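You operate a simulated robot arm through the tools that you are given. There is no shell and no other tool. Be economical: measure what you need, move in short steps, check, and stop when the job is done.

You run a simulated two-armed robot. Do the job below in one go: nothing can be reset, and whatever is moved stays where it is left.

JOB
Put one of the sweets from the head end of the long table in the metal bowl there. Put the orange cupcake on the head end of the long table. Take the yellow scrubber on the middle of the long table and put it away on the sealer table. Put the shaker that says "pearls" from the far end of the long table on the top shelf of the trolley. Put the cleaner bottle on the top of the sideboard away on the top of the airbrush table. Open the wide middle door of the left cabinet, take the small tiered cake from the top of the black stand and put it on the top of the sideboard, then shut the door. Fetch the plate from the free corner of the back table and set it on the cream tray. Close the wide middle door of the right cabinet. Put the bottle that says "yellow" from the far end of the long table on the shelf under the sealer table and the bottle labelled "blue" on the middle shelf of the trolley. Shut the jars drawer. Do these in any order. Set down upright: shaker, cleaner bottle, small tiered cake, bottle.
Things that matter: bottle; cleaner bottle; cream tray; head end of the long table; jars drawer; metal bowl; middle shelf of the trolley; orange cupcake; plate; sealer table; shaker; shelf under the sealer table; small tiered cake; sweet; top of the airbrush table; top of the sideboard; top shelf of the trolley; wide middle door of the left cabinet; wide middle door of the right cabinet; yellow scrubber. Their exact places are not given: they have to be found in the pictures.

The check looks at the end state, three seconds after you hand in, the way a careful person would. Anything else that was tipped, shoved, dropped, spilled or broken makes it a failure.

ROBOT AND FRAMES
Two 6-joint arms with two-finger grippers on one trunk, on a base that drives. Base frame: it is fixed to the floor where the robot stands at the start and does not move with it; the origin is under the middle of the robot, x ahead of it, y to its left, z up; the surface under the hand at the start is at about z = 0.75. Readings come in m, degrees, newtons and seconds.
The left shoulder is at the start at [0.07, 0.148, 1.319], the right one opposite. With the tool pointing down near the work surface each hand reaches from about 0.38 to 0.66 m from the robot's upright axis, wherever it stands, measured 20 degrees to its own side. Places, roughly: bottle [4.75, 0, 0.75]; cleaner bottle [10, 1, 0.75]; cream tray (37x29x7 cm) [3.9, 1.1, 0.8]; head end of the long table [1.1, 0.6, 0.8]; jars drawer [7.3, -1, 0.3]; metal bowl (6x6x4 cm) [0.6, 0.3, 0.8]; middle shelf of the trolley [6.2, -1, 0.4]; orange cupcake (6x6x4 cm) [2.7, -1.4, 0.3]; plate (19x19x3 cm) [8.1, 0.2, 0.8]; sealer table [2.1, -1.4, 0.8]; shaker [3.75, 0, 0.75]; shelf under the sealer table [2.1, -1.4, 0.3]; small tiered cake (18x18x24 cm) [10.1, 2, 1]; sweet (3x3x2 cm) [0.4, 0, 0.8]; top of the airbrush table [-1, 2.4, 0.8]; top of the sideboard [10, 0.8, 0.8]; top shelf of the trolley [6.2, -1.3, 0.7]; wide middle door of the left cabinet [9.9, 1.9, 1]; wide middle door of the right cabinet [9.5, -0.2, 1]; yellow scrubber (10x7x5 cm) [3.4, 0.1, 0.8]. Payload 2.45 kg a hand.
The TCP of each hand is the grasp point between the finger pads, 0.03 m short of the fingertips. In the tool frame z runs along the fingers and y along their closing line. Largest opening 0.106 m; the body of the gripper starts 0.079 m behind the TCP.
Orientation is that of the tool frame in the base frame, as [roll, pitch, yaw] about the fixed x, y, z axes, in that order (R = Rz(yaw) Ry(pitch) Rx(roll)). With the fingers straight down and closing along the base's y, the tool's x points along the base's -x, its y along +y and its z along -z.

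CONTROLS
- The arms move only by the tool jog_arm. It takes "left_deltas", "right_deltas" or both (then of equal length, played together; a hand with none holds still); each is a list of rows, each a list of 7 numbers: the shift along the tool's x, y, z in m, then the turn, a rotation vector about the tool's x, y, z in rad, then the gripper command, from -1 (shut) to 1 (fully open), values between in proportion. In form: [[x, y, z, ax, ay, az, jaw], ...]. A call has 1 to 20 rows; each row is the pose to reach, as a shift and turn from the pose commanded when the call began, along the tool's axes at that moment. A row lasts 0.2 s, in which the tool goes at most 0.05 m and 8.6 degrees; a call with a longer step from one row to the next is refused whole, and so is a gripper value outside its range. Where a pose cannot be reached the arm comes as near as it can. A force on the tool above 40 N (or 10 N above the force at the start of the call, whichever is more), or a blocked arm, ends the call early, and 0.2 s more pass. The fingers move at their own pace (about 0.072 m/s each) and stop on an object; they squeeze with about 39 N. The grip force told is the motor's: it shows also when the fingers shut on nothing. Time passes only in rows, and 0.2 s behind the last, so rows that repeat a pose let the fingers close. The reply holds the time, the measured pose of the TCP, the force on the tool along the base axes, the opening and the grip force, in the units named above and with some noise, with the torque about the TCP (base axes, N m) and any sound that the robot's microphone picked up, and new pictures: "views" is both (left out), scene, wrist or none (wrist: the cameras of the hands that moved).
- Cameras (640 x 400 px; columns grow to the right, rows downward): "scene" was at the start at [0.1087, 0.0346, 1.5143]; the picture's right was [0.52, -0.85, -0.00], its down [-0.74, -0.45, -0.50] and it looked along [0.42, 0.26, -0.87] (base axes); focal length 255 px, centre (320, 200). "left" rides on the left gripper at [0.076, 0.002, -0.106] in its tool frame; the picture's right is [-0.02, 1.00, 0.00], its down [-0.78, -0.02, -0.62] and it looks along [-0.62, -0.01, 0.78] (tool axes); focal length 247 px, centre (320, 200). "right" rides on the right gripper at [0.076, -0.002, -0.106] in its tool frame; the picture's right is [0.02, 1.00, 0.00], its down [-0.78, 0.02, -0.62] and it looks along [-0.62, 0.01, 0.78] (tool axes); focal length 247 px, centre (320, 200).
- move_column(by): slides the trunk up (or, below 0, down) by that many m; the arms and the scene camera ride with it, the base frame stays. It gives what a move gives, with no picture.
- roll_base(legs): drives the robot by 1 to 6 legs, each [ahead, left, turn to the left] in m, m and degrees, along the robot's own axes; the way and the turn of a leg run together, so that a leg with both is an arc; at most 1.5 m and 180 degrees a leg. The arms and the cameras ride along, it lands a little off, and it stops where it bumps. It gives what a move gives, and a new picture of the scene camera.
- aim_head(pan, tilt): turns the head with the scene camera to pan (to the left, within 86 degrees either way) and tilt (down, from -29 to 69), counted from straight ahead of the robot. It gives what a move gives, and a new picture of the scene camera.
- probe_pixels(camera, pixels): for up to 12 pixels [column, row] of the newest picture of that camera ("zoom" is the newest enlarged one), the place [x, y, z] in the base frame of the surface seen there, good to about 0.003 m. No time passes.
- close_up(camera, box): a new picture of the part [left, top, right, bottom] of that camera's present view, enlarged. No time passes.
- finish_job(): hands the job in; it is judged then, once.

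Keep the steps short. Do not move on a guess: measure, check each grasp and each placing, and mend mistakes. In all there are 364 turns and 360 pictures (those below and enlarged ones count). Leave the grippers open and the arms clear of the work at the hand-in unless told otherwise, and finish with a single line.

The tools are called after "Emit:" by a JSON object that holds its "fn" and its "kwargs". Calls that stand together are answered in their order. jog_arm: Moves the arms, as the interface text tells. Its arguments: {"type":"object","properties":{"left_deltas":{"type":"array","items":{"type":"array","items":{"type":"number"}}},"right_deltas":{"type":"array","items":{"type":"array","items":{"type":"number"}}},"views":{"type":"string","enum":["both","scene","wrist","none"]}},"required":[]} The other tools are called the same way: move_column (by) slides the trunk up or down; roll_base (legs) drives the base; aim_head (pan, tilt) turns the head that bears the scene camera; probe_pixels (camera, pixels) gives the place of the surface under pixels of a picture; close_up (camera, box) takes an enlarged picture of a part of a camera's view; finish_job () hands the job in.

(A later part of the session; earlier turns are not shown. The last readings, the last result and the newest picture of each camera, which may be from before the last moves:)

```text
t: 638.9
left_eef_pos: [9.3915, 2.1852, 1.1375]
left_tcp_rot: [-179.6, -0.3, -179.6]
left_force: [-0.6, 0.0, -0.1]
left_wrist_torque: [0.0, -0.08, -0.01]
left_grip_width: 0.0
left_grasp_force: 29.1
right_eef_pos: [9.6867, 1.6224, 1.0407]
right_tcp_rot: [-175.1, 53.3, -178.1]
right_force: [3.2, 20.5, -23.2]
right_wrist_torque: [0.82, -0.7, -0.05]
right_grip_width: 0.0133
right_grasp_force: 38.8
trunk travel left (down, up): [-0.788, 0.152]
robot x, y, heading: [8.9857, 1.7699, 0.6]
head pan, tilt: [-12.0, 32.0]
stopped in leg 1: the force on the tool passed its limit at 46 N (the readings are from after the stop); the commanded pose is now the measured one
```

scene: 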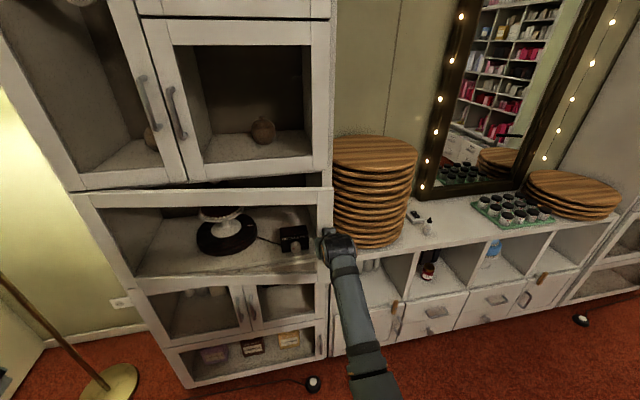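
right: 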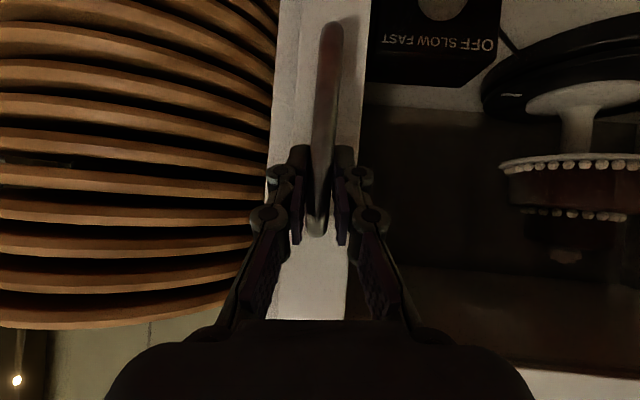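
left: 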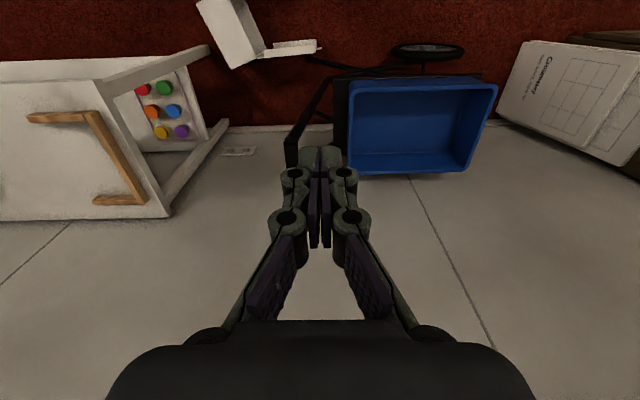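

The door moved about 10° before the force stop. I'll continue in smaller arc steps.

Emit:
{"fn": "roll_base", "kwargs": {"legs": [[-0.11, 0.045, 0], [-0.1, 0.06, 0], [-0.09, 0.075, 0]]}}

```text
t: 640.8
left_eef_pos: [9.2294, 2.2571, 1.1369]
left_tcp_rot: [-179.6, -0.1, -179.9]
left_force: [0.2, 1.5, 0.4]
left_wrist_torque: [-0.11, -0.08, -0.02]
left_grip_width: 0.0
left_grasp_force: 29.2
right_eef_pos: [9.5217, 1.6848, 1.0416]
right_tcp_rot: [-173.3, 53.5, -177.6]
right_force: [-10.6, -21.1, -26.7]
right_wrist_torque: [0.58, -1.46, -0.39]
right_grip_width: 0.0131
right_grasp_force: 39.5
trunk travel left (down, up): [-0.788, 0.152]
robot x, y, heading: [8.824, 1.8462, 0.0]
head pan, tilt: [-12.0, 32.0]
stopped in leg 2: the force on the tool passed its limit at 44 N (the readings are from after the stop); the commanded pose is now the measured one
```

scene: 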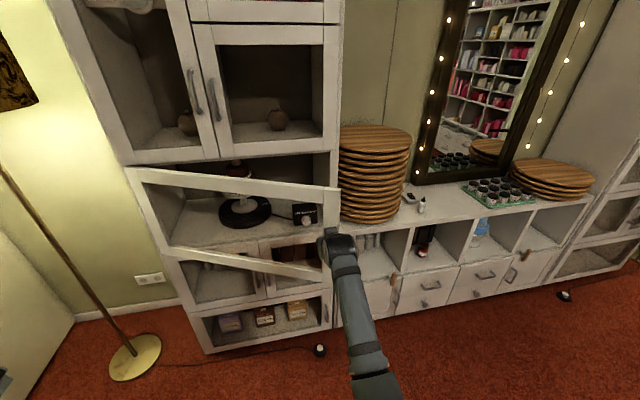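

The door is open about 25°. I'll release the handle, then push from inside. First a look at the floor to my left.

Emit:
{"fn": "jog_arm", "kwargs": {"right_deltas": [[0, 0, 0, 0, 0, 0, -0.3], [0, 0, 0, 0, 0, 0, 0.3], [0, 0, 0, 0, 0, 0, 0.3]], "views": "none"}}

Emit:
{"fn": "aim_head", "kwargs": {"pan": 75, "tilt": 42}}

Emit:
{"fn": "probe_pixels", "kwargs": {"camera": "scene", "pixels": [[320, 100], [200, 150], [450, 150], [150, 250], [500, 200], [100, 200], [550, 100], [60, 300]]}}

```text
t: 641.6
left_eef_pos: [9.2284, 2.2588, 1.14]
left_tcp_rot: [-179.6, -0.2, -179.8]
left_force: [-1.3, 1.0, 0.9]
left_wrist_torque: [0.02, 0.02, 0.03]
left_grip_width: 0.0
left_grasp_force: 28.5
right_eef_pos: [9.5248, 1.6887, 1.0501]
right_tcp_rot: [-173.9, 54.6, -177.7]
right_force: [0.3, 0.3, -0.6]
right_wrist_torque: [0.0, -0.02, 0.01]
right_grip_width: 0.069
right_grasp_force: 0.1
trunk travel left (down, up): [-0.788, 0.152]
robot x, y, heading: [8.8265, 1.8517, 0.1]
head pan, tilt: [-12.0, 32.0]
```

```text
t: 643.2
left_eef_pos: [9.2306, 2.2583, 1.1379]
left_tcp_rot: [-179.7, -0.2, -179.9]
left_force: [0.4, 1.1, -0.2]
left_wrist_torque: [-0.01, 0.03, 0.03]
left_grip_width: 0.0001
left_grasp_force: 28.9
right_eef_pos: [9.525, 1.6887, 1.0508]
right_tcp_rot: [-173.8, 54.6, -177.6]
right_force: [0.1, -0.5, -0.1]
right_wrist_torque: [0.02, 0.0, -0.01]
right_grip_width: 0.0691
right_grasp_force: 0.1
trunk travel left (down, up): [-0.788, 0.152]
robot x, y, heading: [8.8248, 1.8448, 0.5]
head pan, tilt: [75.0, 42.0]
```

scene: 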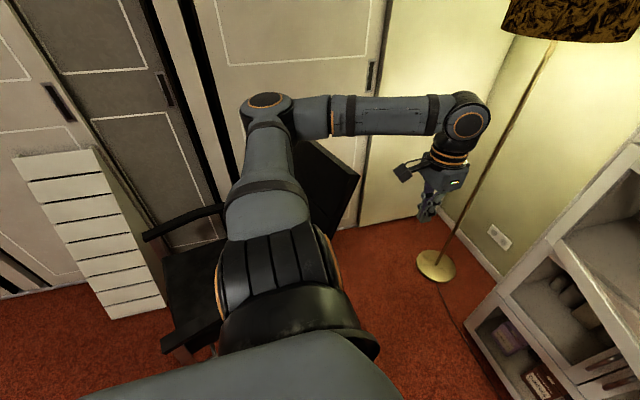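

```text
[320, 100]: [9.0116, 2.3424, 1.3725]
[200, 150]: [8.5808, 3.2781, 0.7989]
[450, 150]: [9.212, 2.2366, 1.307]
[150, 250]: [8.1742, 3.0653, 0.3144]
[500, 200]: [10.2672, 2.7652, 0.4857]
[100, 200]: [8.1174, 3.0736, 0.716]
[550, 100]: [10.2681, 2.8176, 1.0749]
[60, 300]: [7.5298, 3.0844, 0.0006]
```

A chair stands at about (8.6–9.0, 2.7+), so I'll sweep the door open by turning instead. I'll back the hand off the handle, move it past the door's free edge, and turn left.

Emit:
{"fn": "roll_base", "kwargs": {"legs": [[-0.07, 0, 0], [0, -0.17, 0], [0.17, 0, 0], [0, 0, 30]]}}

```text
t: 646.9
left_eef_pos: [9.2804, 2.133, 1.1385]
left_tcp_rot: [-179.7, -0.2, -173.5]
left_force: [0.2, -0.1, 0.8]
left_wrist_torque: [-0.02, 0.0, 0.01]
left_grip_width: 0.0
left_grasp_force: 28.8
right_eef_pos: [9.6375, 1.5902, 1.0523]
right_tcp_rot: [-171.8, 54.5, -170.7]
right_force: [-2.3, -5.1, -0.2]
right_wrist_torque: [0.35, -0.13, 0.42]
right_grip_width: 0.0691
right_grasp_force: 0.1
trunk travel left (down, up): [-0.788, 0.152]
robot x, y, heading: [8.9236, 1.6791, 6.4]
head pan, tilt: [75.0, 42.0]
stopped in leg 4: the force on the tool passed its limit at 125 N (the readings are from after the stop); the commanded pose is now the measured one
```

scene: 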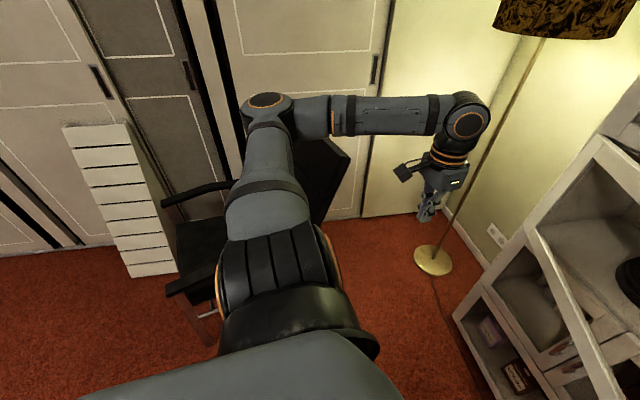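

Emit:
{"fn": "aim_head", "kwargs": {"pan": -8, "tilt": 38}}

Emit:
{"fn": "close_up", "kwargs": {"camera": "scene", "box": [130, 80, 430, 320]}}

```text
t: 648.5
left_eef_pos: [9.2824, 2.1332, 1.1374]
left_tcp_rot: [-179.6, -0.3, -173.3]
left_force: [0.6, -0.3, 0.1]
left_wrist_torque: [0.0, -0.03, -0.01]
left_grip_width: 0.0003
left_grasp_force: 28.1
right_eef_pos: [9.638, 1.5901, 1.0515]
right_tcp_rot: [-172.0, 54.6, -170.6]
right_force: [-1.7, -3.9, 0.6]
right_wrist_torque: [0.27, -0.09, 0.24]
right_grip_width: 0.069
right_grasp_force: 0.0
trunk travel left (down, up): [-0.788, 0.152]
robot x, y, heading: [8.9283, 1.6805, 6.7]
head pan, tilt: [-8.0, 38.0]
```

scene: 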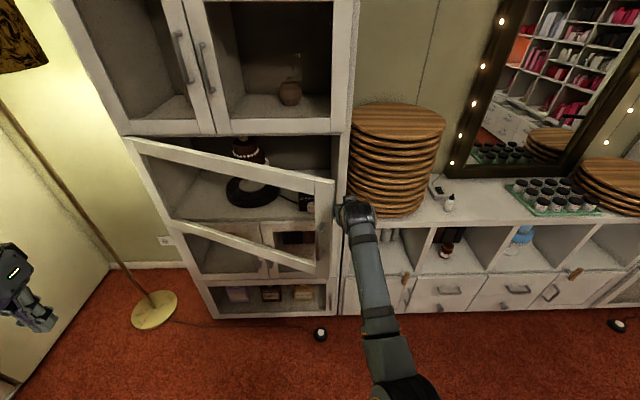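

```text
1.67 times, centred on (280, 200) of scene
```

zoom: 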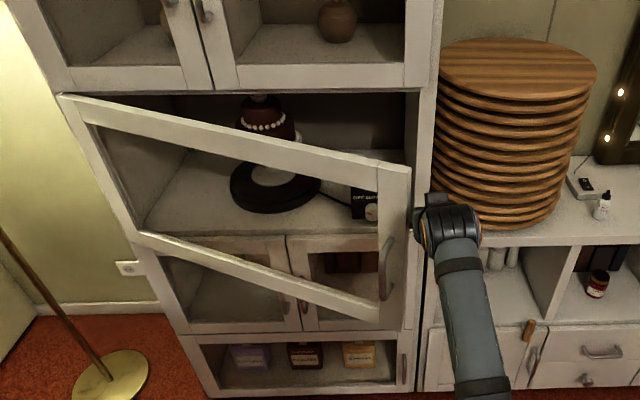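

The hand is jammed against the door's free edge. I'll go round: move right, then turn left so the hand gets behind the door's inner face and pushes it open.

Emit:
{"fn": "roll_base", "kwargs": {"legs": [[-0.03, -0.5, 0], [0.15, 0, 0], [0, 0, 58]]}}

```text
t: 655.0
left_eef_pos: [8.9223, 1.7442, 1.1377]
left_tcp_rot: [-179.6, -0.2, -117.1]
left_force: [0.0, -0.2, -0.5]
left_wrist_torque: [-0.01, -0.02, 0.02]
left_grip_width: 0.0
left_grasp_force: 28.8
right_eef_pos: [9.572, 1.7396, 1.0511]
right_tcp_rot: [-171.9, 54.6, -114.4]
right_force: [0.0, -0.5, 0.2]
right_wrist_torque: [0.01, -0.01, -0.03]
right_grip_width: 0.0686
right_grasp_force: 0.1
trunk travel left (down, up): [-0.788, 0.152]
robot x, y, heading: [9.1023, 1.1994, 62.6]
head pan, tilt: [-8.0, 38.0]
```

scene: 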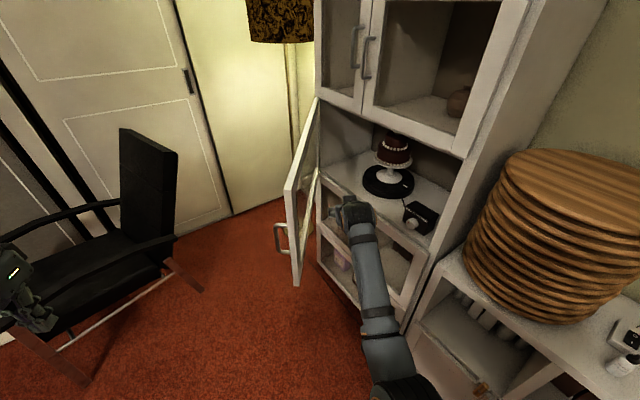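

The door swung well open. I'll turn a bit more to push it further, then measure.

Emit:
{"fn": "roll_base", "kwargs": {"legs": [[0, 0, 24]]}}

Emit:
{"fn": "aim_head", "kwargs": {"pan": -30, "tilt": 30}}

```text
t: 656.6
left_eef_pos: [8.715, 1.6239, 1.1377]
left_tcp_rot: [-179.6, -0.1, -93.2]
left_force: [0.1, -0.2, -0.2]
left_wrist_torque: [0.0, 0.0, 0.0]
left_grip_width: 0.0
left_grasp_force: 28.7
right_eef_pos: [9.3118, 1.8825, 1.0503]
right_tcp_rot: [-171.9, 54.5, -90.3]
right_force: [0.2, -0.2, 0.4]
right_wrist_torque: [0.0, -0.02, 0.0]
right_grip_width: 0.0689
right_grasp_force: 0.1
trunk travel left (down, up): [-0.788, 0.152]
robot x, y, heading: [9.1026, 1.1976, 86.7]
head pan, tilt: [-8.0, 38.0]
```

scene: 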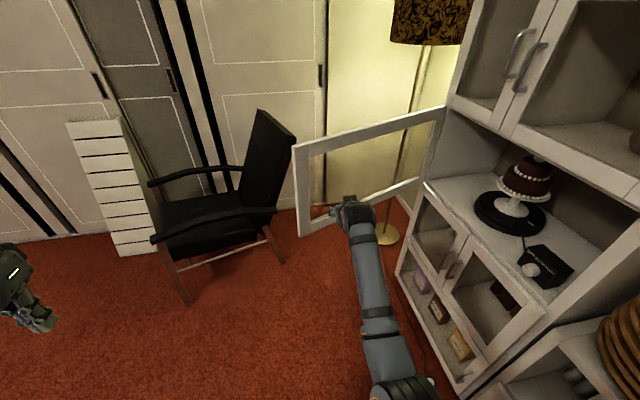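

```text
t: 657.5
left_eef_pos: [8.7162, 1.6239, 1.1377]
left_tcp_rot: [-179.7, -0.3, -93.2]
left_force: [0.5, -0.4, 0.4]
left_wrist_torque: [-0.03, 0.01, 0.01]
left_grip_width: 0.0002
left_grasp_force: 28.9
right_eef_pos: [9.31, 1.8831, 1.0517]
right_tcp_rot: [-171.8, 54.5, -90.4]
right_force: [0.3, -0.2, -0.2]
right_wrist_torque: [0.01, 0.02, -0.01]
right_grip_width: 0.069
right_grasp_force: 0.1
trunk travel left (down, up): [-0.788, 0.152]
robot x, y, heading: [9.1011, 1.1977, 86.5]
head pan, tilt: [-30.0, 30.0]
```

scene: 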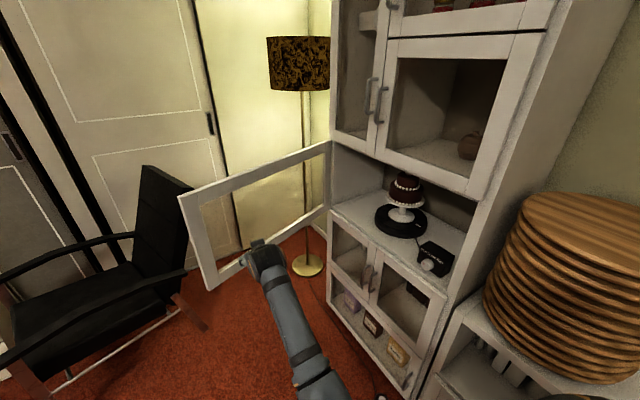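

Emit:
{"fn": "close_up", "kwargs": {"camera": "scene", "box": [330, 150, 480, 280]}}

Emit:
{"fn": "probe_pixels", "kwargs": {"camera": "scene", "pixels": [[184, 200], [210, 285], [328, 145], [407, 178], [407, 190], [404, 201], [404, 208], [402, 214], [400, 222], [388, 215], [425, 222], [400, 236]]}}

```text
3.08 times, centred on (405, 215) of scene
```

zoom: 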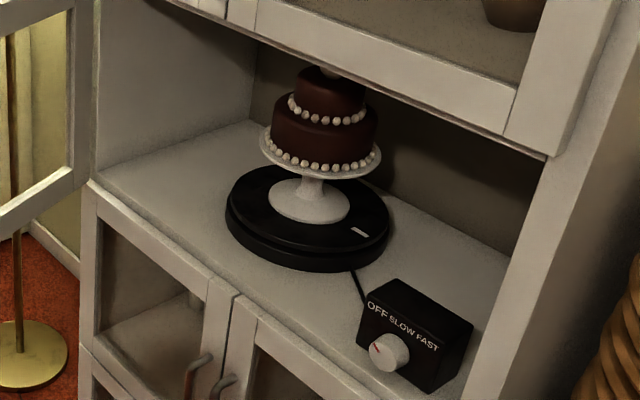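

```text
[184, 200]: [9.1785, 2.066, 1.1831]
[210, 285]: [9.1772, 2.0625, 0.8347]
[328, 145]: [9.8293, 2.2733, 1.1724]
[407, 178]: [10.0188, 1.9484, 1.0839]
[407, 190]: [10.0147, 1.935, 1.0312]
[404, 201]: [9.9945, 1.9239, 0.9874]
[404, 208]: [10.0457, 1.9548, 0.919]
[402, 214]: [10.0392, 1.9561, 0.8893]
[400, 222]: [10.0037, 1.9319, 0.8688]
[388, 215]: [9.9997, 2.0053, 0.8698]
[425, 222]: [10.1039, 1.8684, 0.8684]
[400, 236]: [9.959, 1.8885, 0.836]
```

The door is at about 73°. The stem of the cake stand is near (10.06, 1.975), free between z 0.89 and 0.975. I'll push the door further open first by driving forward with the hand on its inner face.

Emit:
{"fn": "roll_base", "kwargs": {"legs": [[0.25, 0, 0], [0.2, 0, 0]]}}

Emit:
{"fn": "probe_pixels", "kwargs": {"camera": "scene", "pixels": [[100, 200], [150, 250], [200, 200], [250, 150], [120, 300], [60, 230]]}}

```text
t: 660.5
left_eef_pos: [8.7478, 2.083, 1.1384]
left_tcp_rot: [-179.6, -0.1, -93.8]
left_force: [0.0, 0.4, 0.2]
left_wrist_torque: [-0.03, -0.03, -0.02]
left_grip_width: 0.0
left_grasp_force: 28.8
right_eef_pos: [9.346, 2.3362, 1.0524]
right_tcp_rot: [-171.7, 54.6, -91.1]
right_force: [-0.3, 0.0, 0.2]
right_wrist_torque: [0.0, 0.01, 0.02]
right_grip_width: 0.0689
right_grasp_force: 0.0
trunk travel left (down, up): [-0.788, 0.152]
robot x, y, heading: [9.1289, 1.6547, 86.2]
head pan, tilt: [-30.0, 30.0]
```

scene: 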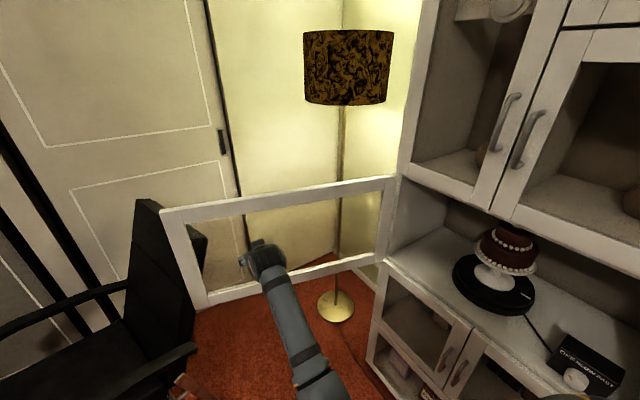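

```text
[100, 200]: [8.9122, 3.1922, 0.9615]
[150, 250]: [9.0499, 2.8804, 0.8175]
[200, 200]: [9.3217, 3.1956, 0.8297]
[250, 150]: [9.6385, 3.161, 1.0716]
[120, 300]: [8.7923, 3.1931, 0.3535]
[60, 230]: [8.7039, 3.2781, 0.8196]
```

The door is now past 90°. I'll back off, turn to face the cake at 40°, lower the trunk and tilt the hand a bit more.

Emit:
{"fn": "roll_base", "kwargs": {"legs": [[-0.32, 0, 0], [0, 0, -46]]}}

Emit:
{"fn": "move_column", "kwargs": {"by": -0.15}}

Emit:
{"fn": "jog_arm", "kwargs": {"right_deltas": [[0, 0, 0, 0, -0.07, 0, 0.3], [0, 0, 0, 0, -0.14, 0, 0.3], [0, 0, 0, 0, -0.2, 0, 0.3]], "views": "none"}}

```text
t: 664.7
left_eef_pos: [9.1527, 1.9102, 1.1378]
left_tcp_rot: [-179.6, -0.3, -139.8]
left_force: [-0.2, -0.5, 0.0]
left_wrist_torque: [0.03, 0.01, -0.03]
left_grip_width: 0.0
left_grasp_force: 28.8
right_eef_pos: [9.7506, 1.6537, 1.0517]
right_tcp_rot: [-171.8, 54.5, -137.1]
right_force: [-0.4, -0.2, -0.4]
right_wrist_torque: [-0.02, 0.02, 0.03]
right_grip_width: 0.0688
right_grasp_force: 0.0
trunk travel left (down, up): [-0.788, 0.152]
robot x, y, heading: [9.1073, 1.3335, 39.6]
head pan, tilt: [-30.0, 30.0]
```

scene: 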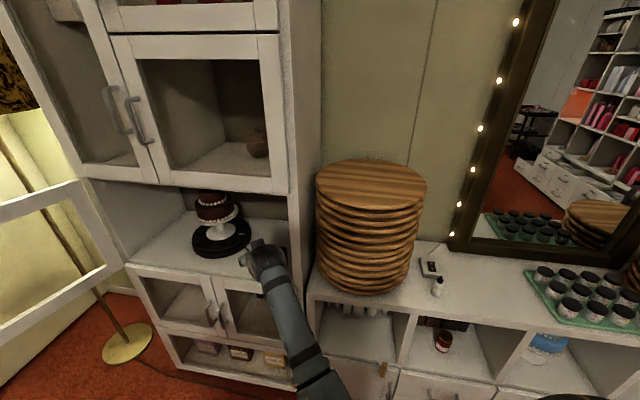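

```text
t: 666.5
left_eef_pos: [9.1532, 1.9101, 0.9877]
left_tcp_rot: [-179.6, -0.2, -139.8]
left_force: [-0.2, -0.3, 0.3]
left_wrist_torque: [-0.04, -0.01, 0.01]
left_grip_width: 0.0
left_grasp_force: 28.7
right_eef_pos: [9.751, 1.6549, 0.9027]
right_tcp_rot: [-171.8, 54.6, -137.1]
right_force: [0.6, 0.2, 0.0]
right_wrist_torque: [0.03, 0.03, -0.02]
right_grip_width: 0.0689
right_grasp_force: 0.0
trunk travel left (down, up): [-0.638, 0.302]
robot x, y, heading: [9.1052, 1.3306, 40.2]
head pan, tilt: [-30.0, 30.0]
```

```text
t: 667.3
left_eef_pos: [9.1521, 1.9101, 0.9884]
left_tcp_rot: [-179.6, -0.3, -139.8]
left_force: [0.2, -0.1, -0.9]
left_wrist_torque: [0.0, -0.02, -0.01]
left_grip_width: 0.0002
left_grasp_force: 28.5
right_eef_pos: [9.7585, 1.6518, 0.9126]
right_tcp_rot: [-165.9, 66.8, -131.1]
right_force: [0.9, 0.7, 0.6]
right_wrist_torque: [0.0, 0.02, 0.01]
right_grip_width: 0.0687
right_grasp_force: 0.0
trunk travel left (down, up): [-0.638, 0.302]
robot x, y, heading: [9.109, 1.3334, 39.9]
head pan, tilt: [-30.0, 30.0]
```

The fingers point along bearing 34°, 22° down. The stem is 0.10 m to the left and 0.43 m ahead along that line. I'll align and advance halfway, then check with the wrist camera.

Emit:
{"fn": "roll_base", "kwargs": {"legs": [[0.012, 0.103, 0], [0.2, -0.022, 0]]}}

Emit:
{"fn": "jog_arm", "kwargs": {"right_deltas": [[0, 0, 0, 0, 0, 0, 0.3]], "views": "wrist"}}

```text
t: 669.6
left_eef_pos: [9.2684, 2.108, 0.987]
left_tcp_rot: [-179.6, -0.2, -140.2]
left_force: [-0.1, -0.4, -1.0]
left_wrist_torque: [0.03, 0.0, -0.02]
left_grip_width: 0.0001
left_grasp_force: 28.8
right_eef_pos: [9.8708, 1.8425, 0.9061]
right_tcp_rot: [-165.8, 66.1, -131.4]
right_force: [-0.1, 0.0, -0.4]
right_wrist_torque: [0.0, 0.0, -0.01]
right_grip_width: 0.0689
right_grasp_force: 0.1
trunk travel left (down, up): [-0.638, 0.302]
robot x, y, heading: [9.2209, 1.5321, 39.1]
head pan, tilt: [-30.0, 30.0]
```

scene: 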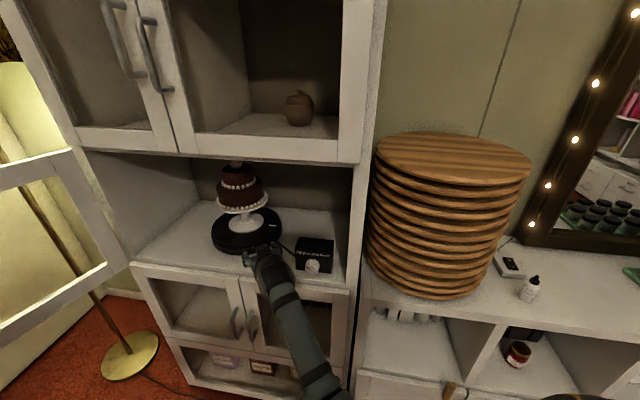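

```text
t: 670.0
left_eef_pos: [9.2668, 2.1067, 0.9884]
left_tcp_rot: [-179.6, -0.3, -140.2]
left_force: [-0.2, 1.0, -0.4]
left_wrist_torque: [0.04, -0.04, -0.03]
left_grip_width: 0.0001
left_grasp_force: 29.2
right_eef_pos: [9.8724, 1.8414, 0.9064]
right_tcp_rot: [-165.3, 66.1, -131.1]
right_force: [-0.3, 0.7, -0.4]
right_wrist_torque: [-0.02, -0.03, -0.01]
right_grip_width: 0.069
right_grasp_force: 0.1
trunk travel left (down, up): [-0.638, 0.302]
robot x, y, heading: [9.2171, 1.5332, 39.5]
head pan, tilt: [-30.0, 30.0]
```

right: 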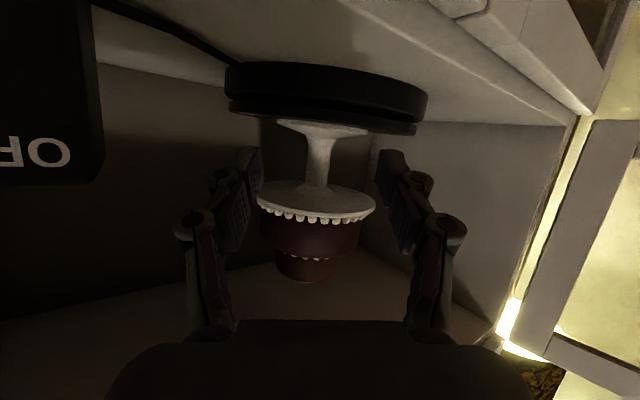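

Emit:
{"fn": "probe_pixels", "kwargs": {"camera": "right", "pixels": [[318, 160], [318, 150], [318, 175], [330, 100], [318, 125], [290, 205], [318, 215]]}}

```text
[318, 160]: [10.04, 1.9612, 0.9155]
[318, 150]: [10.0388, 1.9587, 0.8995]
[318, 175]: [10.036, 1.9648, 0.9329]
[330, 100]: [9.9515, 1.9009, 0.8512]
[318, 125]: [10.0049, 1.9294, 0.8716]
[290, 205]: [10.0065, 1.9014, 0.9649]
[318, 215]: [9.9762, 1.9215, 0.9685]
```

The stem is centred between the fingers: its centre is about (10.05, 1.969). I'll raise 6 mm and advance so the pads reach it.

Emit:
{"fn": "move_column", "kwargs": {"by": 0.007}}

Emit:
{"fn": "roll_base", "kwargs": {"legs": [[0.204, -0.013, 0]]}}

Emit:
{"fn": "jog_arm", "kwargs": {"right_deltas": [[0, 0, 0, 0, 0, 0, 0.3]], "views": "wrist"}}

```text
t: 670.6
left_eef_pos: [9.2678, 2.1076, 0.9957]
left_tcp_rot: [-179.6, -0.2, -140.2]
left_force: [-1.0, -0.5, 0.9]
left_wrist_torque: [-0.01, -0.01, 0.01]
left_grip_width: 0.0
left_grasp_force: 28.7
right_eef_pos: [9.8712, 1.8417, 0.9134]
right_tcp_rot: [-165.4, 66.1, -131.2]
right_force: [0.2, 0.5, 0.5]
right_wrist_torque: [0.01, 0.01, -0.03]
right_grip_width: 0.0691
right_grasp_force: 0.0
trunk travel left (down, up): [-0.645, 0.295]
robot x, y, heading: [9.2169, 1.5355, 39.4]
head pan, tilt: [-30.0, 30.0]
```

```text
t: 672.2
left_eef_pos: [9.4286, 2.2265, 0.9949]
left_tcp_rot: [-179.5, -0.2, -139.9]
left_force: [0.4, -0.3, -0.4]
left_wrist_torque: [-0.03, 0.04, 0.0]
left_grip_width: 0.0
left_grasp_force: 28.6
right_eef_pos: [10.0327, 1.9634, 0.9131]
right_tcp_rot: [-165.5, 66.1, -130.9]
right_force: [0.3, 0.0, 0.4]
right_wrist_torque: [0.02, 0.01, 0.01]
right_grip_width: 0.069
right_grasp_force: 0.0
trunk travel left (down, up): [-0.645, 0.295]
robot x, y, heading: [9.3814, 1.6516, 40.0]
head pan, tilt: [-30.0, 30.0]
```

scene: 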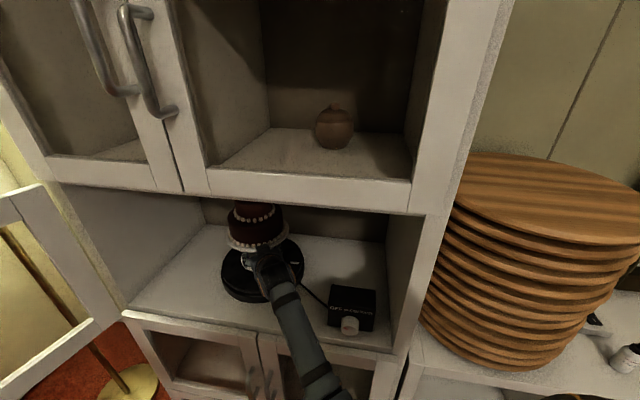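

```text
t: 672.6
left_eef_pos: [9.4258, 2.2256, 0.9949]
left_tcp_rot: [-179.6, -0.2, -139.9]
left_force: [0.4, -0.5, 0.4]
left_wrist_torque: [0.02, -0.04, -0.02]
left_grip_width: 0.0003
left_grasp_force: 28.3
right_eef_pos: [10.033, 1.9627, 0.9129]
right_tcp_rot: [-165.3, 66.2, -130.7]
right_force: [0.0, 0.0, 0.3]
right_wrist_torque: [-0.02, 0.03, -0.04]
right_grip_width: 0.069
right_grasp_force: 0.0
trunk travel left (down, up): [-0.645, 0.295]
robot x, y, heading: [9.3799, 1.655, 39.5]
head pan, tilt: [-30.0, 30.0]
```

right: 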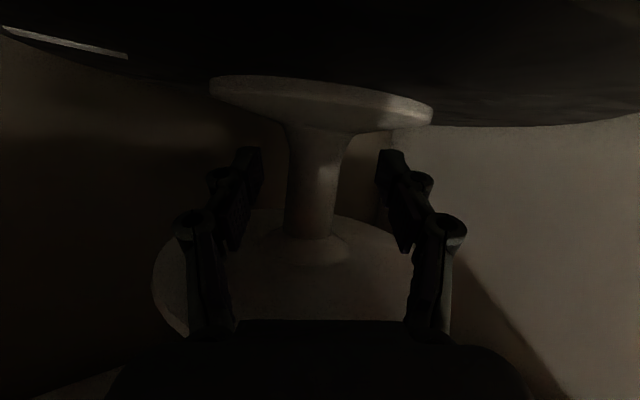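

The stem is between the pads. I'll close the jaw, then lift slightly with the trunk.

Emit:
{"fn": "jog_arm", "kwargs": {"right_deltas": [[0, 0, 0, 0, 0, 0, -0.3], [0, 0, 0, 0, 0, 0, -0.9], [0, 0, 0, 0, 0, 0, -1], [0, 0, 0, 0, 0, 0, -1]], "views": "none"}}

Emit:
{"fn": "move_column", "kwargs": {"by": 0.025}}

Emit:
{"fn": "jog_arm", "kwargs": {"right_deltas": [[0, 0, 0, 0, 0, 0, -1]], "views": "wrist"}}

```text
t: 673.6
left_eef_pos: [9.428, 2.2263, 0.995]
left_tcp_rot: [-179.6, -0.2, -139.9]
left_force: [0.8, 0.1, -0.4]
left_wrist_torque: [0.02, 0.03, 0.05]
left_grip_width: 0.0001
left_grasp_force: 28.7
right_eef_pos: [10.0322, 1.9632, 0.9124]
right_tcp_rot: [-165.4, 66.0, -130.8]
right_force: [0.6, -1.1, 1.3]
right_wrist_torque: [0.11, 0.06, -0.04]
right_grip_width: 0.0328
right_grasp_force: 38.6
trunk travel left (down, up): [-0.645, 0.295]
robot x, y, heading: [9.379, 1.6523, 39.7]
head pan, tilt: [-30.0, 30.0]
```

```text
t: 674.3
left_eef_pos: [9.4302, 2.2271, 1.0197]
left_tcp_rot: [-179.6, -0.3, -140.0]
left_force: [0.6, 0.3, -0.2]
left_wrist_torque: [-0.03, -0.03, 0.02]
left_grip_width: 0.0
left_grasp_force: 28.4
right_eef_pos: [10.034, 1.9652, 0.9357]
right_tcp_rot: [-165.4, 65.8, -130.9]
right_force: [0.2, 0.4, -7.4]
right_wrist_torque: [-0.08, 0.13, -0.02]
right_grip_width: 0.0325
right_grasp_force: 38.9
trunk travel left (down, up): [-0.67, 0.27]
robot x, y, heading: [9.3821, 1.6548, 40.0]
head pan, tilt: [-30.0, 30.0]
```

```text
t: 674.7
left_eef_pos: [9.4286, 2.2268, 1.0195]
left_tcp_rot: [-179.6, -0.2, -140.0]
left_force: [-0.4, 0.2, -0.6]
left_wrist_torque: [0.01, -0.01, 0.01]
left_grip_width: 0.0
left_grasp_force: 28.3
right_eef_pos: [10.0339, 1.9649, 0.9379]
right_tcp_rot: [-165.3, 66.0, -130.9]
right_force: [0.0, -0.3, -6.2]
right_wrist_torque: [-0.11, 0.15, 0.0]
right_grip_width: 0.0323
right_grasp_force: 38.6
trunk travel left (down, up): [-0.67, 0.27]
robot x, y, heading: [9.3859, 1.6521, 39.8]
head pan, tilt: [-30.0, 30.0]
```

right: 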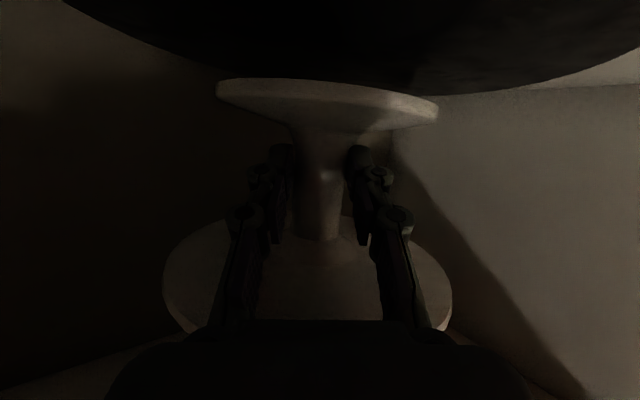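

The cake stand is held securely (about 7 N). I'll back straight out, then turn toward the sideboard and look at its top.

Emit:
{"fn": "roll_base", "kwargs": {"legs": [[-0.46, 0.04, 0], [0, -0.15, -38]]}}

Emit:
{"fn": "aim_head", "kwargs": {"pan": -15, "tilt": 35}}

```text
t: 678.6
left_eef_pos: [9.2887, 1.8479, 1.0211]
left_tcp_rot: [-179.4, -0.1, -159.1]
left_force: [-0.1, 0.0, -0.1]
left_wrist_torque: [0.05, 0.02, -0.01]
left_grip_width: 0.0
left_grasp_force: 28.4
right_eef_pos: [9.7713, 1.4028, 0.9333]
right_tcp_rot: [-165.7, 65.3, -149.6]
right_force: [-16.0, 7.5, -2.4]
right_wrist_torque: [-0.56, -1.28, 0.95]
right_grip_width: 0.0321
right_grasp_force: 38.4
trunk travel left (down, up): [-0.67, 0.27]
robot x, y, heading: [9.0599, 1.3187, 20.7]
head pan, tilt: [-30.0, 30.0]
stopped in leg 2: the force on the tool passed its limit at 139 N (the readings are from after the stop); the commanded pose is now the measured one
```

scene: 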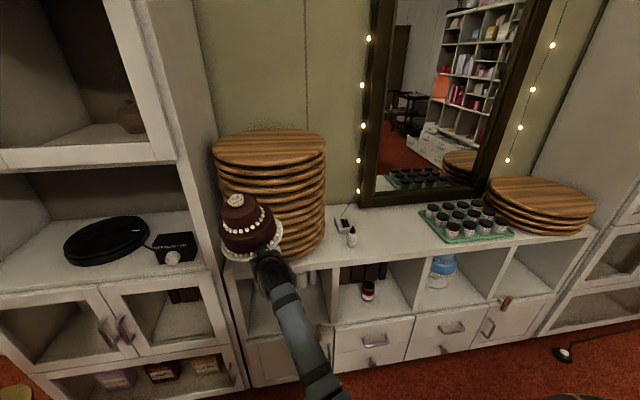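

```text
t: 679.4
left_eef_pos: [9.2883, 1.8475, 1.0196]
left_tcp_rot: [-179.4, -0.1, -159.2]
left_force: [-0.8, 0.7, -0.6]
left_wrist_torque: [-0.01, -0.02, 0.01]
left_grip_width: 0.0
left_grasp_force: 29.2
right_eef_pos: [9.771, 1.4012, 0.9319]
right_tcp_rot: [-165.8, 65.2, -149.7]
right_force: [-18.7, 6.8, -3.6]
right_wrist_torque: [-0.49, -1.19, 0.76]
right_grip_width: 0.0316
right_grasp_force: 38.9
trunk travel left (down, up): [-0.67, 0.27]
robot x, y, heading: [9.0584, 1.3166, 20.9]
head pan, tilt: [-15.0, 35.0]
```

scene: 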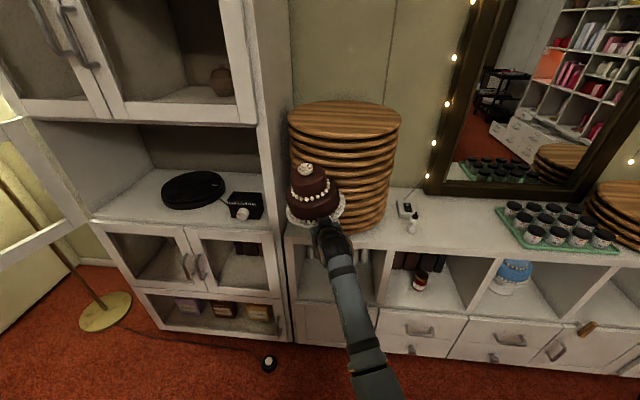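

The cake plate brushed the board stack. I'll back off at once and measure the sideboard top.

Emit:
{"fn": "roll_base", "kwargs": {"legs": [[-0.16, -0.02, 0]]}}

Emit:
{"fn": "probe_pixels", "kwargs": {"camera": "scene", "pixels": [[320, 200], [300, 110], [398, 190], [411, 205], [414, 216], [404, 203], [490, 212], [440, 230], [380, 225], [395, 225], [345, 240], [330, 130]]}}

Emit:
{"fn": "close_up", "kwargs": {"camera": "scene", "box": [220, 90, 480, 280]}}

```text
t: 680.8
left_eef_pos: [9.1523, 1.7742, 1.02]
left_tcp_rot: [-179.5, -0.2, -159.2]
left_force: [0.2, 0.2, 0.3]
left_wrist_torque: [-0.03, -0.02, -0.01]
left_grip_width: 0.0
left_grasp_force: 28.8
right_eef_pos: [9.634, 1.3279, 0.9292]
right_tcp_rot: [-166.0, 65.0, -150.1]
right_force: [0.2, -0.5, -6.5]
right_wrist_torque: [-0.11, 0.12, 0.0]
right_grip_width: 0.0317
right_grasp_force: 38.8
trunk travel left (down, up): [-0.67, 0.27]
robot x, y, heading: [8.9162, 1.2463, 20.7]
head pan, tilt: [-15.0, 35.0]
```

scene: 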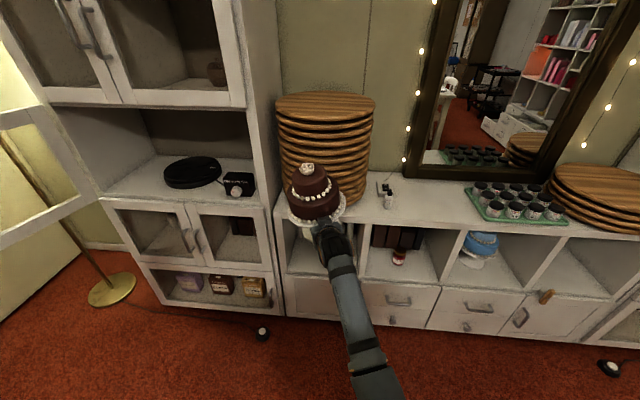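

```text
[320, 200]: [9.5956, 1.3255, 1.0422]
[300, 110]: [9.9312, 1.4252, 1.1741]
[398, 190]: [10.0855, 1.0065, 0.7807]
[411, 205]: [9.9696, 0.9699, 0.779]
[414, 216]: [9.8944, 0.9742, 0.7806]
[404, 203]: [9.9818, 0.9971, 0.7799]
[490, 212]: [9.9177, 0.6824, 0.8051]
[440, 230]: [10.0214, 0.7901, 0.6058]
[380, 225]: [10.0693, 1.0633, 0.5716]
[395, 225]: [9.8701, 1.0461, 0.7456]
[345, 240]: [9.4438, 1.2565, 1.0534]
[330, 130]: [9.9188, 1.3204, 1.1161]
```

```text
2.11 times, centred on (350, 185) of scene
```

zoom: 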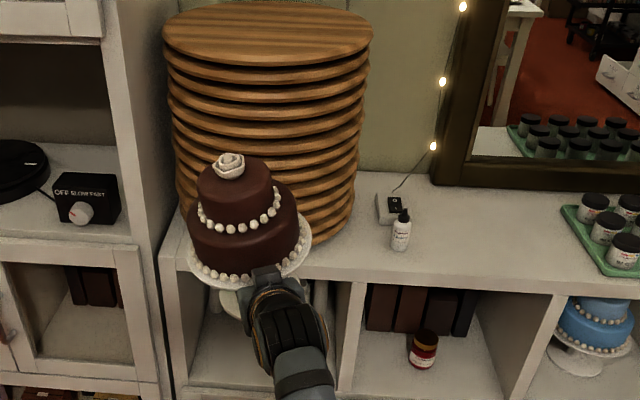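

Emit:
{"fn": "probe_pixels", "kwargs": {"camera": "scene", "pixels": [[388, 200], [389, 206], [390, 192], [379, 190], [467, 195], [466, 200], [480, 210], [370, 190], [372, 140], [430, 205]]}}

```text
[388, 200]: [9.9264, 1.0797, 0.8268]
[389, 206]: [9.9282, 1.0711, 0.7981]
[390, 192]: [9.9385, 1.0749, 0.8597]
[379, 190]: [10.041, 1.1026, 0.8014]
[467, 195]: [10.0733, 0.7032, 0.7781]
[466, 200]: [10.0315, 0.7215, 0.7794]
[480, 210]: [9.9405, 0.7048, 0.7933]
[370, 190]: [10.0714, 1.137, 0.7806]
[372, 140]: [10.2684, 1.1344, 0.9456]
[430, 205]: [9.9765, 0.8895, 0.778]
```

The cleaner bottle is at (9.945, 1.078) and the pots tray begins at y 0.71, so the cake fits at (9.955, 0.885). I'll turn square, align and drive in.

Emit:
{"fn": "roll_base", "kwargs": {"legs": [[0, 0, -20.7], [0, -0.185, 0]]}}

```text
t: 683.4
left_eef_pos: [9.323, 1.4713, 1.0194]
left_tcp_rot: [-179.6, -0.2, -179.7]
left_force: [0.2, -0.3, -0.2]
left_wrist_torque: [0.01, 0.0, -0.04]
left_grip_width: 0.0
left_grasp_force: 28.7
right_eef_pos: [9.6174, 0.8841, 0.9289]
right_tcp_rot: [-166.0, 64.9, -170.7]
right_force: [0.2, 0.6, -6.6]
right_wrist_torque: [-0.06, 0.17, 0.02]
right_grip_width: 0.0314
right_grasp_force: 38.5
trunk travel left (down, up): [-0.67, 0.27]
robot x, y, heading: [8.9225, 1.0599, 0.2]
head pan, tilt: [-15.0, 35.0]
```

scene: 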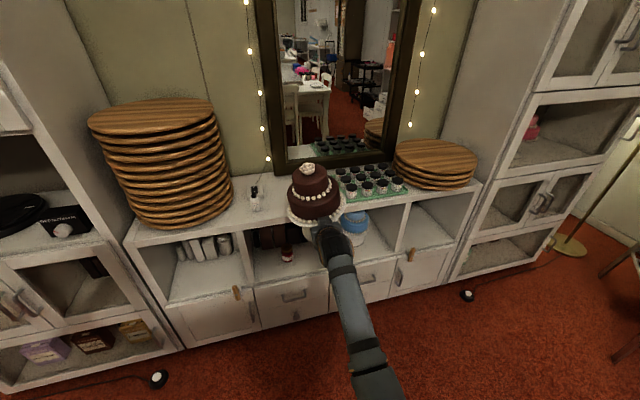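

Emit:
{"fn": "roll_base", "kwargs": {"legs": [[0.32, 0, 0]]}}

Emit:
{"fn": "move_column", "kwargs": {"by": -0.095}}

Emit:
{"fn": "close_up", "kwargs": {"camera": "scene", "box": [200, 90, 480, 290]}}

```text
t: 685.5
left_eef_pos: [9.6394, 1.4712, 1.0189]
left_tcp_rot: [-179.6, -0.2, -179.7]
left_force: [-0.2, 0.5, -0.6]
left_wrist_torque: [0.01, 0.01, -0.01]
left_grip_width: 0.0
left_grasp_force: 28.6
right_eef_pos: [9.9369, 0.8865, 0.9311]
right_tcp_rot: [-166.1, 65.0, -170.4]
right_force: [-0.4, 0.3, -6.1]
right_wrist_torque: [-0.02, 0.18, -0.03]
right_grip_width: 0.0314
right_grasp_force: 39.0
trunk travel left (down, up): [-0.67, 0.27]
robot x, y, heading: [9.2354, 1.0619, 0.1]
head pan, tilt: [-15.0, 35.0]
```

scene: 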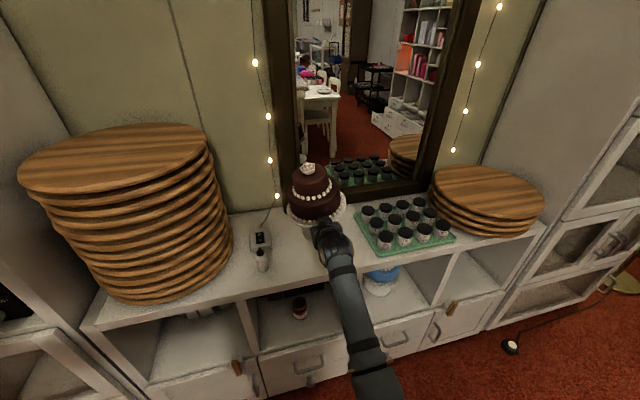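

```text
t: 686.8
left_eef_pos: [9.6392, 1.4714, 0.925]
left_tcp_rot: [-179.6, -0.2, -179.5]
left_force: [0.1, -0.6, 0.5]
left_wrist_torque: [-0.04, -0.02, -0.03]
left_grip_width: 0.0001
left_grasp_force: 29.2
right_eef_pos: [9.9362, 0.8876, 0.836]
right_tcp_rot: [-166.1, 65.0, -170.5]
right_force: [-0.3, 0.0, -6.7]
right_wrist_torque: [-0.04, 0.16, -0.04]
right_grip_width: 0.0316
right_grasp_force: 38.7
trunk travel left (down, up): [-0.575, 0.365]
robot x, y, heading: [9.239, 1.0593, 0.1]
head pan, tilt: [-15.0, 35.0]
```

```text
2.00 times, centred on (340, 190) of scene
```

zoom: 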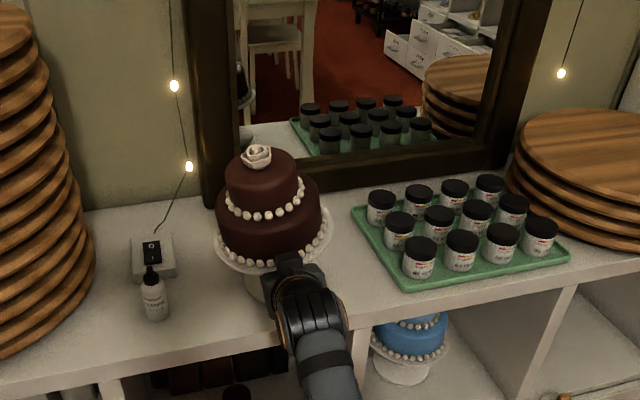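

Emit:
{"fn": "move_column", "kwargs": {"by": -0.01}}

Emit:
{"fn": "move_column", "kwargs": {"by": -0.006}}

```text
t: 687.4
left_eef_pos: [9.6378, 1.4726, 0.9159]
left_tcp_rot: [-179.7, 0.1, -179.7]
left_force: [0.6, 0.0, 0.6]
left_wrist_torque: [-0.01, 0.0, -0.01]
left_grip_width: 0.0001
left_grasp_force: 28.6
right_eef_pos: [9.9337, 0.8849, 0.8328]
right_tcp_rot: [-165.8, 65.8, -170.3]
right_force: [2.4, -9.7, 21.3]
right_wrist_torque: [0.59, 0.04, -0.05]
right_grip_width: 0.0313
right_grasp_force: 38.5
trunk travel left (down, up): [-0.565, 0.375]
robot x, y, heading: [9.2371, 1.0617, 0.2]
head pan, tilt: [-15.0, 35.0]
```

```text
t: 687.9
left_eef_pos: [9.638, 1.472, 0.9101]
left_tcp_rot: [-179.6, -0.3, -179.5]
left_force: [0.2, -0.3, -0.6]
left_wrist_torque: [0.03, 0.04, -0.02]
left_grip_width: 0.0
left_grasp_force: 28.7
right_eef_pos: [9.9365, 0.8855, 0.8324]
right_tcp_rot: [-165.2, 66.6, -169.8]
right_force: [-7.7, -2.1, 12.1]
right_wrist_torque: [0.51, 0.74, 0.24]
right_grip_width: 0.0313
right_grasp_force: 39.4
trunk travel left (down, up): [-0.561, 0.379]
robot x, y, heading: [9.2356, 1.0589, 0.2]
head pan, tilt: [-15.0, 35.0]
stopped: the force on the tool passed its limit at 43 N (the readings are from after the stop); the commanded pose is now the measured one
```

Contact with little torque: the pedestal is on the sideboard. I'll relieve the pressure slightly and release.

Emit:
{"fn": "move_column", "kwargs": {"by": 0.005}}

Emit:
{"fn": "jog_arm", "kwargs": {"right_deltas": [[0, 0, 0, 0, 0, 0, -0.35], [0, 0, 0, 0, 0, 0, -0.1], [0, 0, 0, 0, 0, 0, 0.3], [0, 0, 0, 0, 0, 0, 0.3]], "views": "wrist"}}

Emit:
{"fn": "close_up", "kwargs": {"camera": "scene", "box": [200, 90, 480, 290]}}

```text
t: 688.4
left_eef_pos: [9.6394, 1.4727, 0.9152]
left_tcp_rot: [-179.5, -0.2, -179.6]
left_force: [0.5, -1.3, 0.8]
left_wrist_torque: [0.01, 0.01, -0.01]
left_grip_width: 0.0
left_grasp_force: 28.4
right_eef_pos: [9.9367, 0.885, 0.8327]
right_tcp_rot: [-165.4, 65.9, -170.0]
right_force: [1.7, -0.4, -1.0]
right_wrist_torque: [0.14, 0.15, -0.05]
right_grip_width: 0.0314
right_grasp_force: 38.3
trunk travel left (down, up): [-0.566, 0.374]
robot x, y, heading: [9.2367, 1.0618, 0.1]
head pan, tilt: [-15.0, 35.0]
```

```text
t: 689.4
left_eef_pos: [9.6382, 1.4728, 0.915]
left_tcp_rot: [-179.5, -0.2, -179.6]
left_force: [0.3, 0.1, 0.7]
left_wrist_torque: [-0.01, -0.03, 0.02]
left_grip_width: 0.0
left_grasp_force: 28.8
right_eef_pos: [9.9369, 0.8844, 0.8338]
right_tcp_rot: [-165.4, 66.1, -170.0]
right_force: [-0.2, 0.5, 0.0]
right_wrist_torque: [0.02, -0.02, 0.01]
right_grip_width: 0.069
right_grasp_force: 0.1
trunk travel left (down, up): [-0.566, 0.374]
robot x, y, heading: [9.2404, 1.058, 0.2]
head pan, tilt: [-15.0, 35.0]
```

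right: 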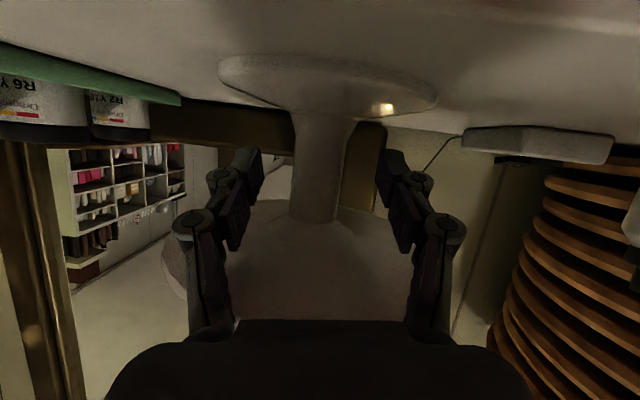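

```text
2.00 times, centred on (340, 190) of scene
```

zoom: 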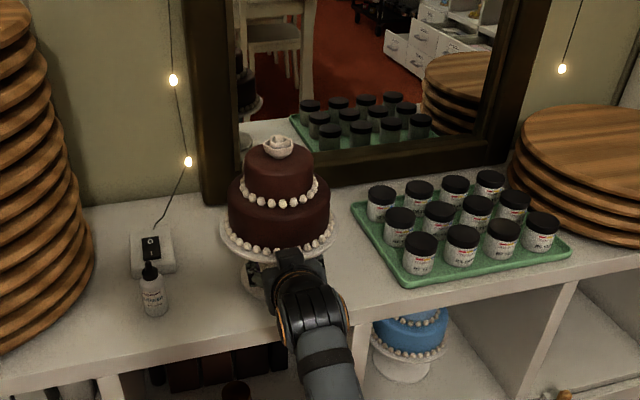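

The cake stands upright on the sideboard. Now to shut the left door. I'll withdraw, go round with the left hand outside the door's free edge, and push it.

Emit:
{"fn": "roll_base", "kwargs": {"legs": [[-0.25, 0.01, 0], [0, 0.64, 0], [-0.38, 0, 0], [0, 0.4, 0]]}}

Emit:
{"fn": "aim_head", "kwargs": {"pan": 20, "tilt": 35}}

```text
t: 698.5
left_eef_pos: [8.9877, 2.5312, 0.9156]
left_tcp_rot: [-179.5, -0.2, -178.8]
left_force: [-0.1, 0.2, 0.2]
left_wrist_torque: [0.0, -0.04, 0.02]
left_grip_width: 0.0001
left_grasp_force: 28.4
right_eef_pos: [9.2934, 1.9464, 0.8352]
right_tcp_rot: [-165.3, 66.1, -169.1]
right_force: [0.0, -0.2, -0.4]
right_wrist_torque: [0.01, 0.02, 0.0]
right_grip_width: 0.069
right_grasp_force: 0.1
trunk travel left (down, up): [-0.566, 0.374]
robot x, y, heading: [8.5895, 2.1162, 1.0]
head pan, tilt: [-15.0, 35.0]
```

scene: 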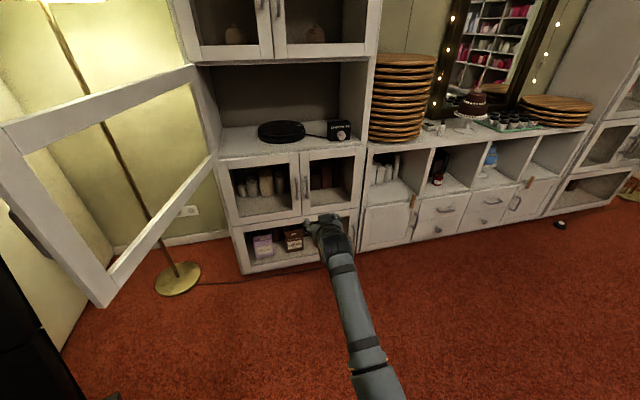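

```text
t: 699.5
left_eef_pos: [8.9871, 2.5306, 0.9149]
left_tcp_rot: [-179.6, -0.2, -178.8]
left_force: [0.7, -0.2, -0.6]
left_wrist_torque: [0.03, 0.02, 0.05]
left_grip_width: 0.0
left_grasp_force: 28.4
right_eef_pos: [9.2936, 1.9472, 0.8339]
right_tcp_rot: [-165.2, 66.0, -169.1]
right_force: [-0.1, 0.4, 0.1]
right_wrist_torque: [0.03, 0.01, 0.0]
right_grip_width: 0.0691
right_grasp_force: 0.1
trunk travel left (down, up): [-0.566, 0.374]
robot x, y, heading: [8.5929, 2.1167, 1.2]
head pan, tilt: [20.0, 35.0]
```

scene: 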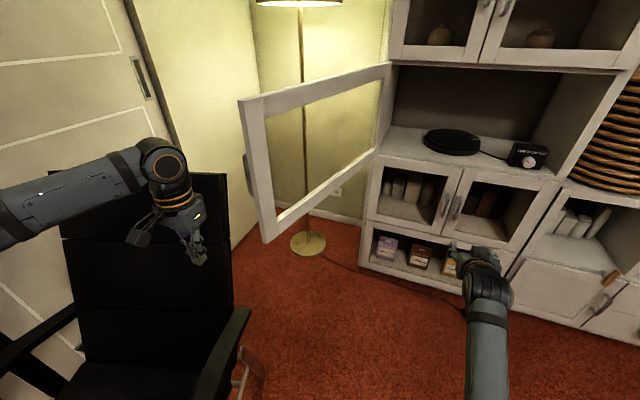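

Emit:
{"fn": "probe_pixels", "kwargs": {"camera": "scene", "pixels": [[243, 105], [265, 238], [247, 175], [385, 70], [150, 230], [210, 250], [230, 330], [120, 200]]}}

```text
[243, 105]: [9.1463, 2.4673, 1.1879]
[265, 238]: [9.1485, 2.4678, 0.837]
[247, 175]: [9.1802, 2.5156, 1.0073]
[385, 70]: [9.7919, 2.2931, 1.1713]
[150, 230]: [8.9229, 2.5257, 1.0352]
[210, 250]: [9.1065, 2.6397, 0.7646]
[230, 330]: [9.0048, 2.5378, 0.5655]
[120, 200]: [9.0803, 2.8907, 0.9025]
```

The door's edge is at (9.147, 2.467). I'll bring the left hand just outside it, then push it round toward -y.

Emit:
{"fn": "roll_base", "kwargs": {"legs": [[0, 0.055, -1], [0.2, 0, 0], [0, -0.48, 0]]}}

```text
t: 700.5
left_eef_pos: [8.981, 2.5658, 0.9146]
left_tcp_rot: [-179.4, -0.1, -178.0]
left_force: [-1.0, 0.0, -0.9]
left_wrist_torque: [-0.05, -0.02, -0.01]
left_grip_width: 0.0
left_grasp_force: 28.8
right_eef_pos: [9.294, 1.9856, 0.834]
right_tcp_rot: [-165.0, 66.0, -168.3]
right_force: [0.5, 0.9, -0.7]
right_wrist_torque: [-0.01, 0.02, -0.04]
right_grip_width: 0.069
right_grasp_force: 0.1
trunk travel left (down, up): [-0.566, 0.374]
robot x, y, heading: [8.5875, 2.1393, 1.3]
head pan, tilt: [20.0, 35.0]
stopped in leg 1: the robot was blocked; the commanded pose is now the measured one
```

scene: 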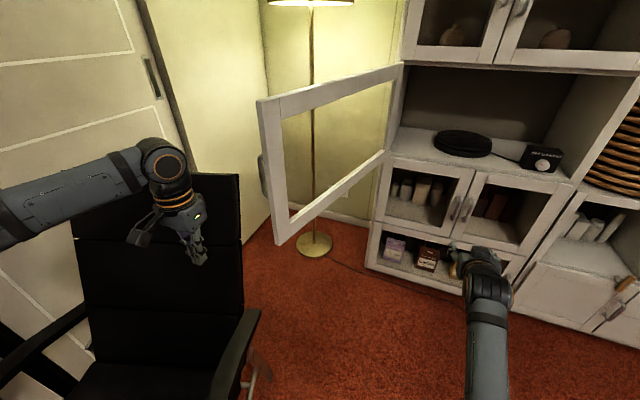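

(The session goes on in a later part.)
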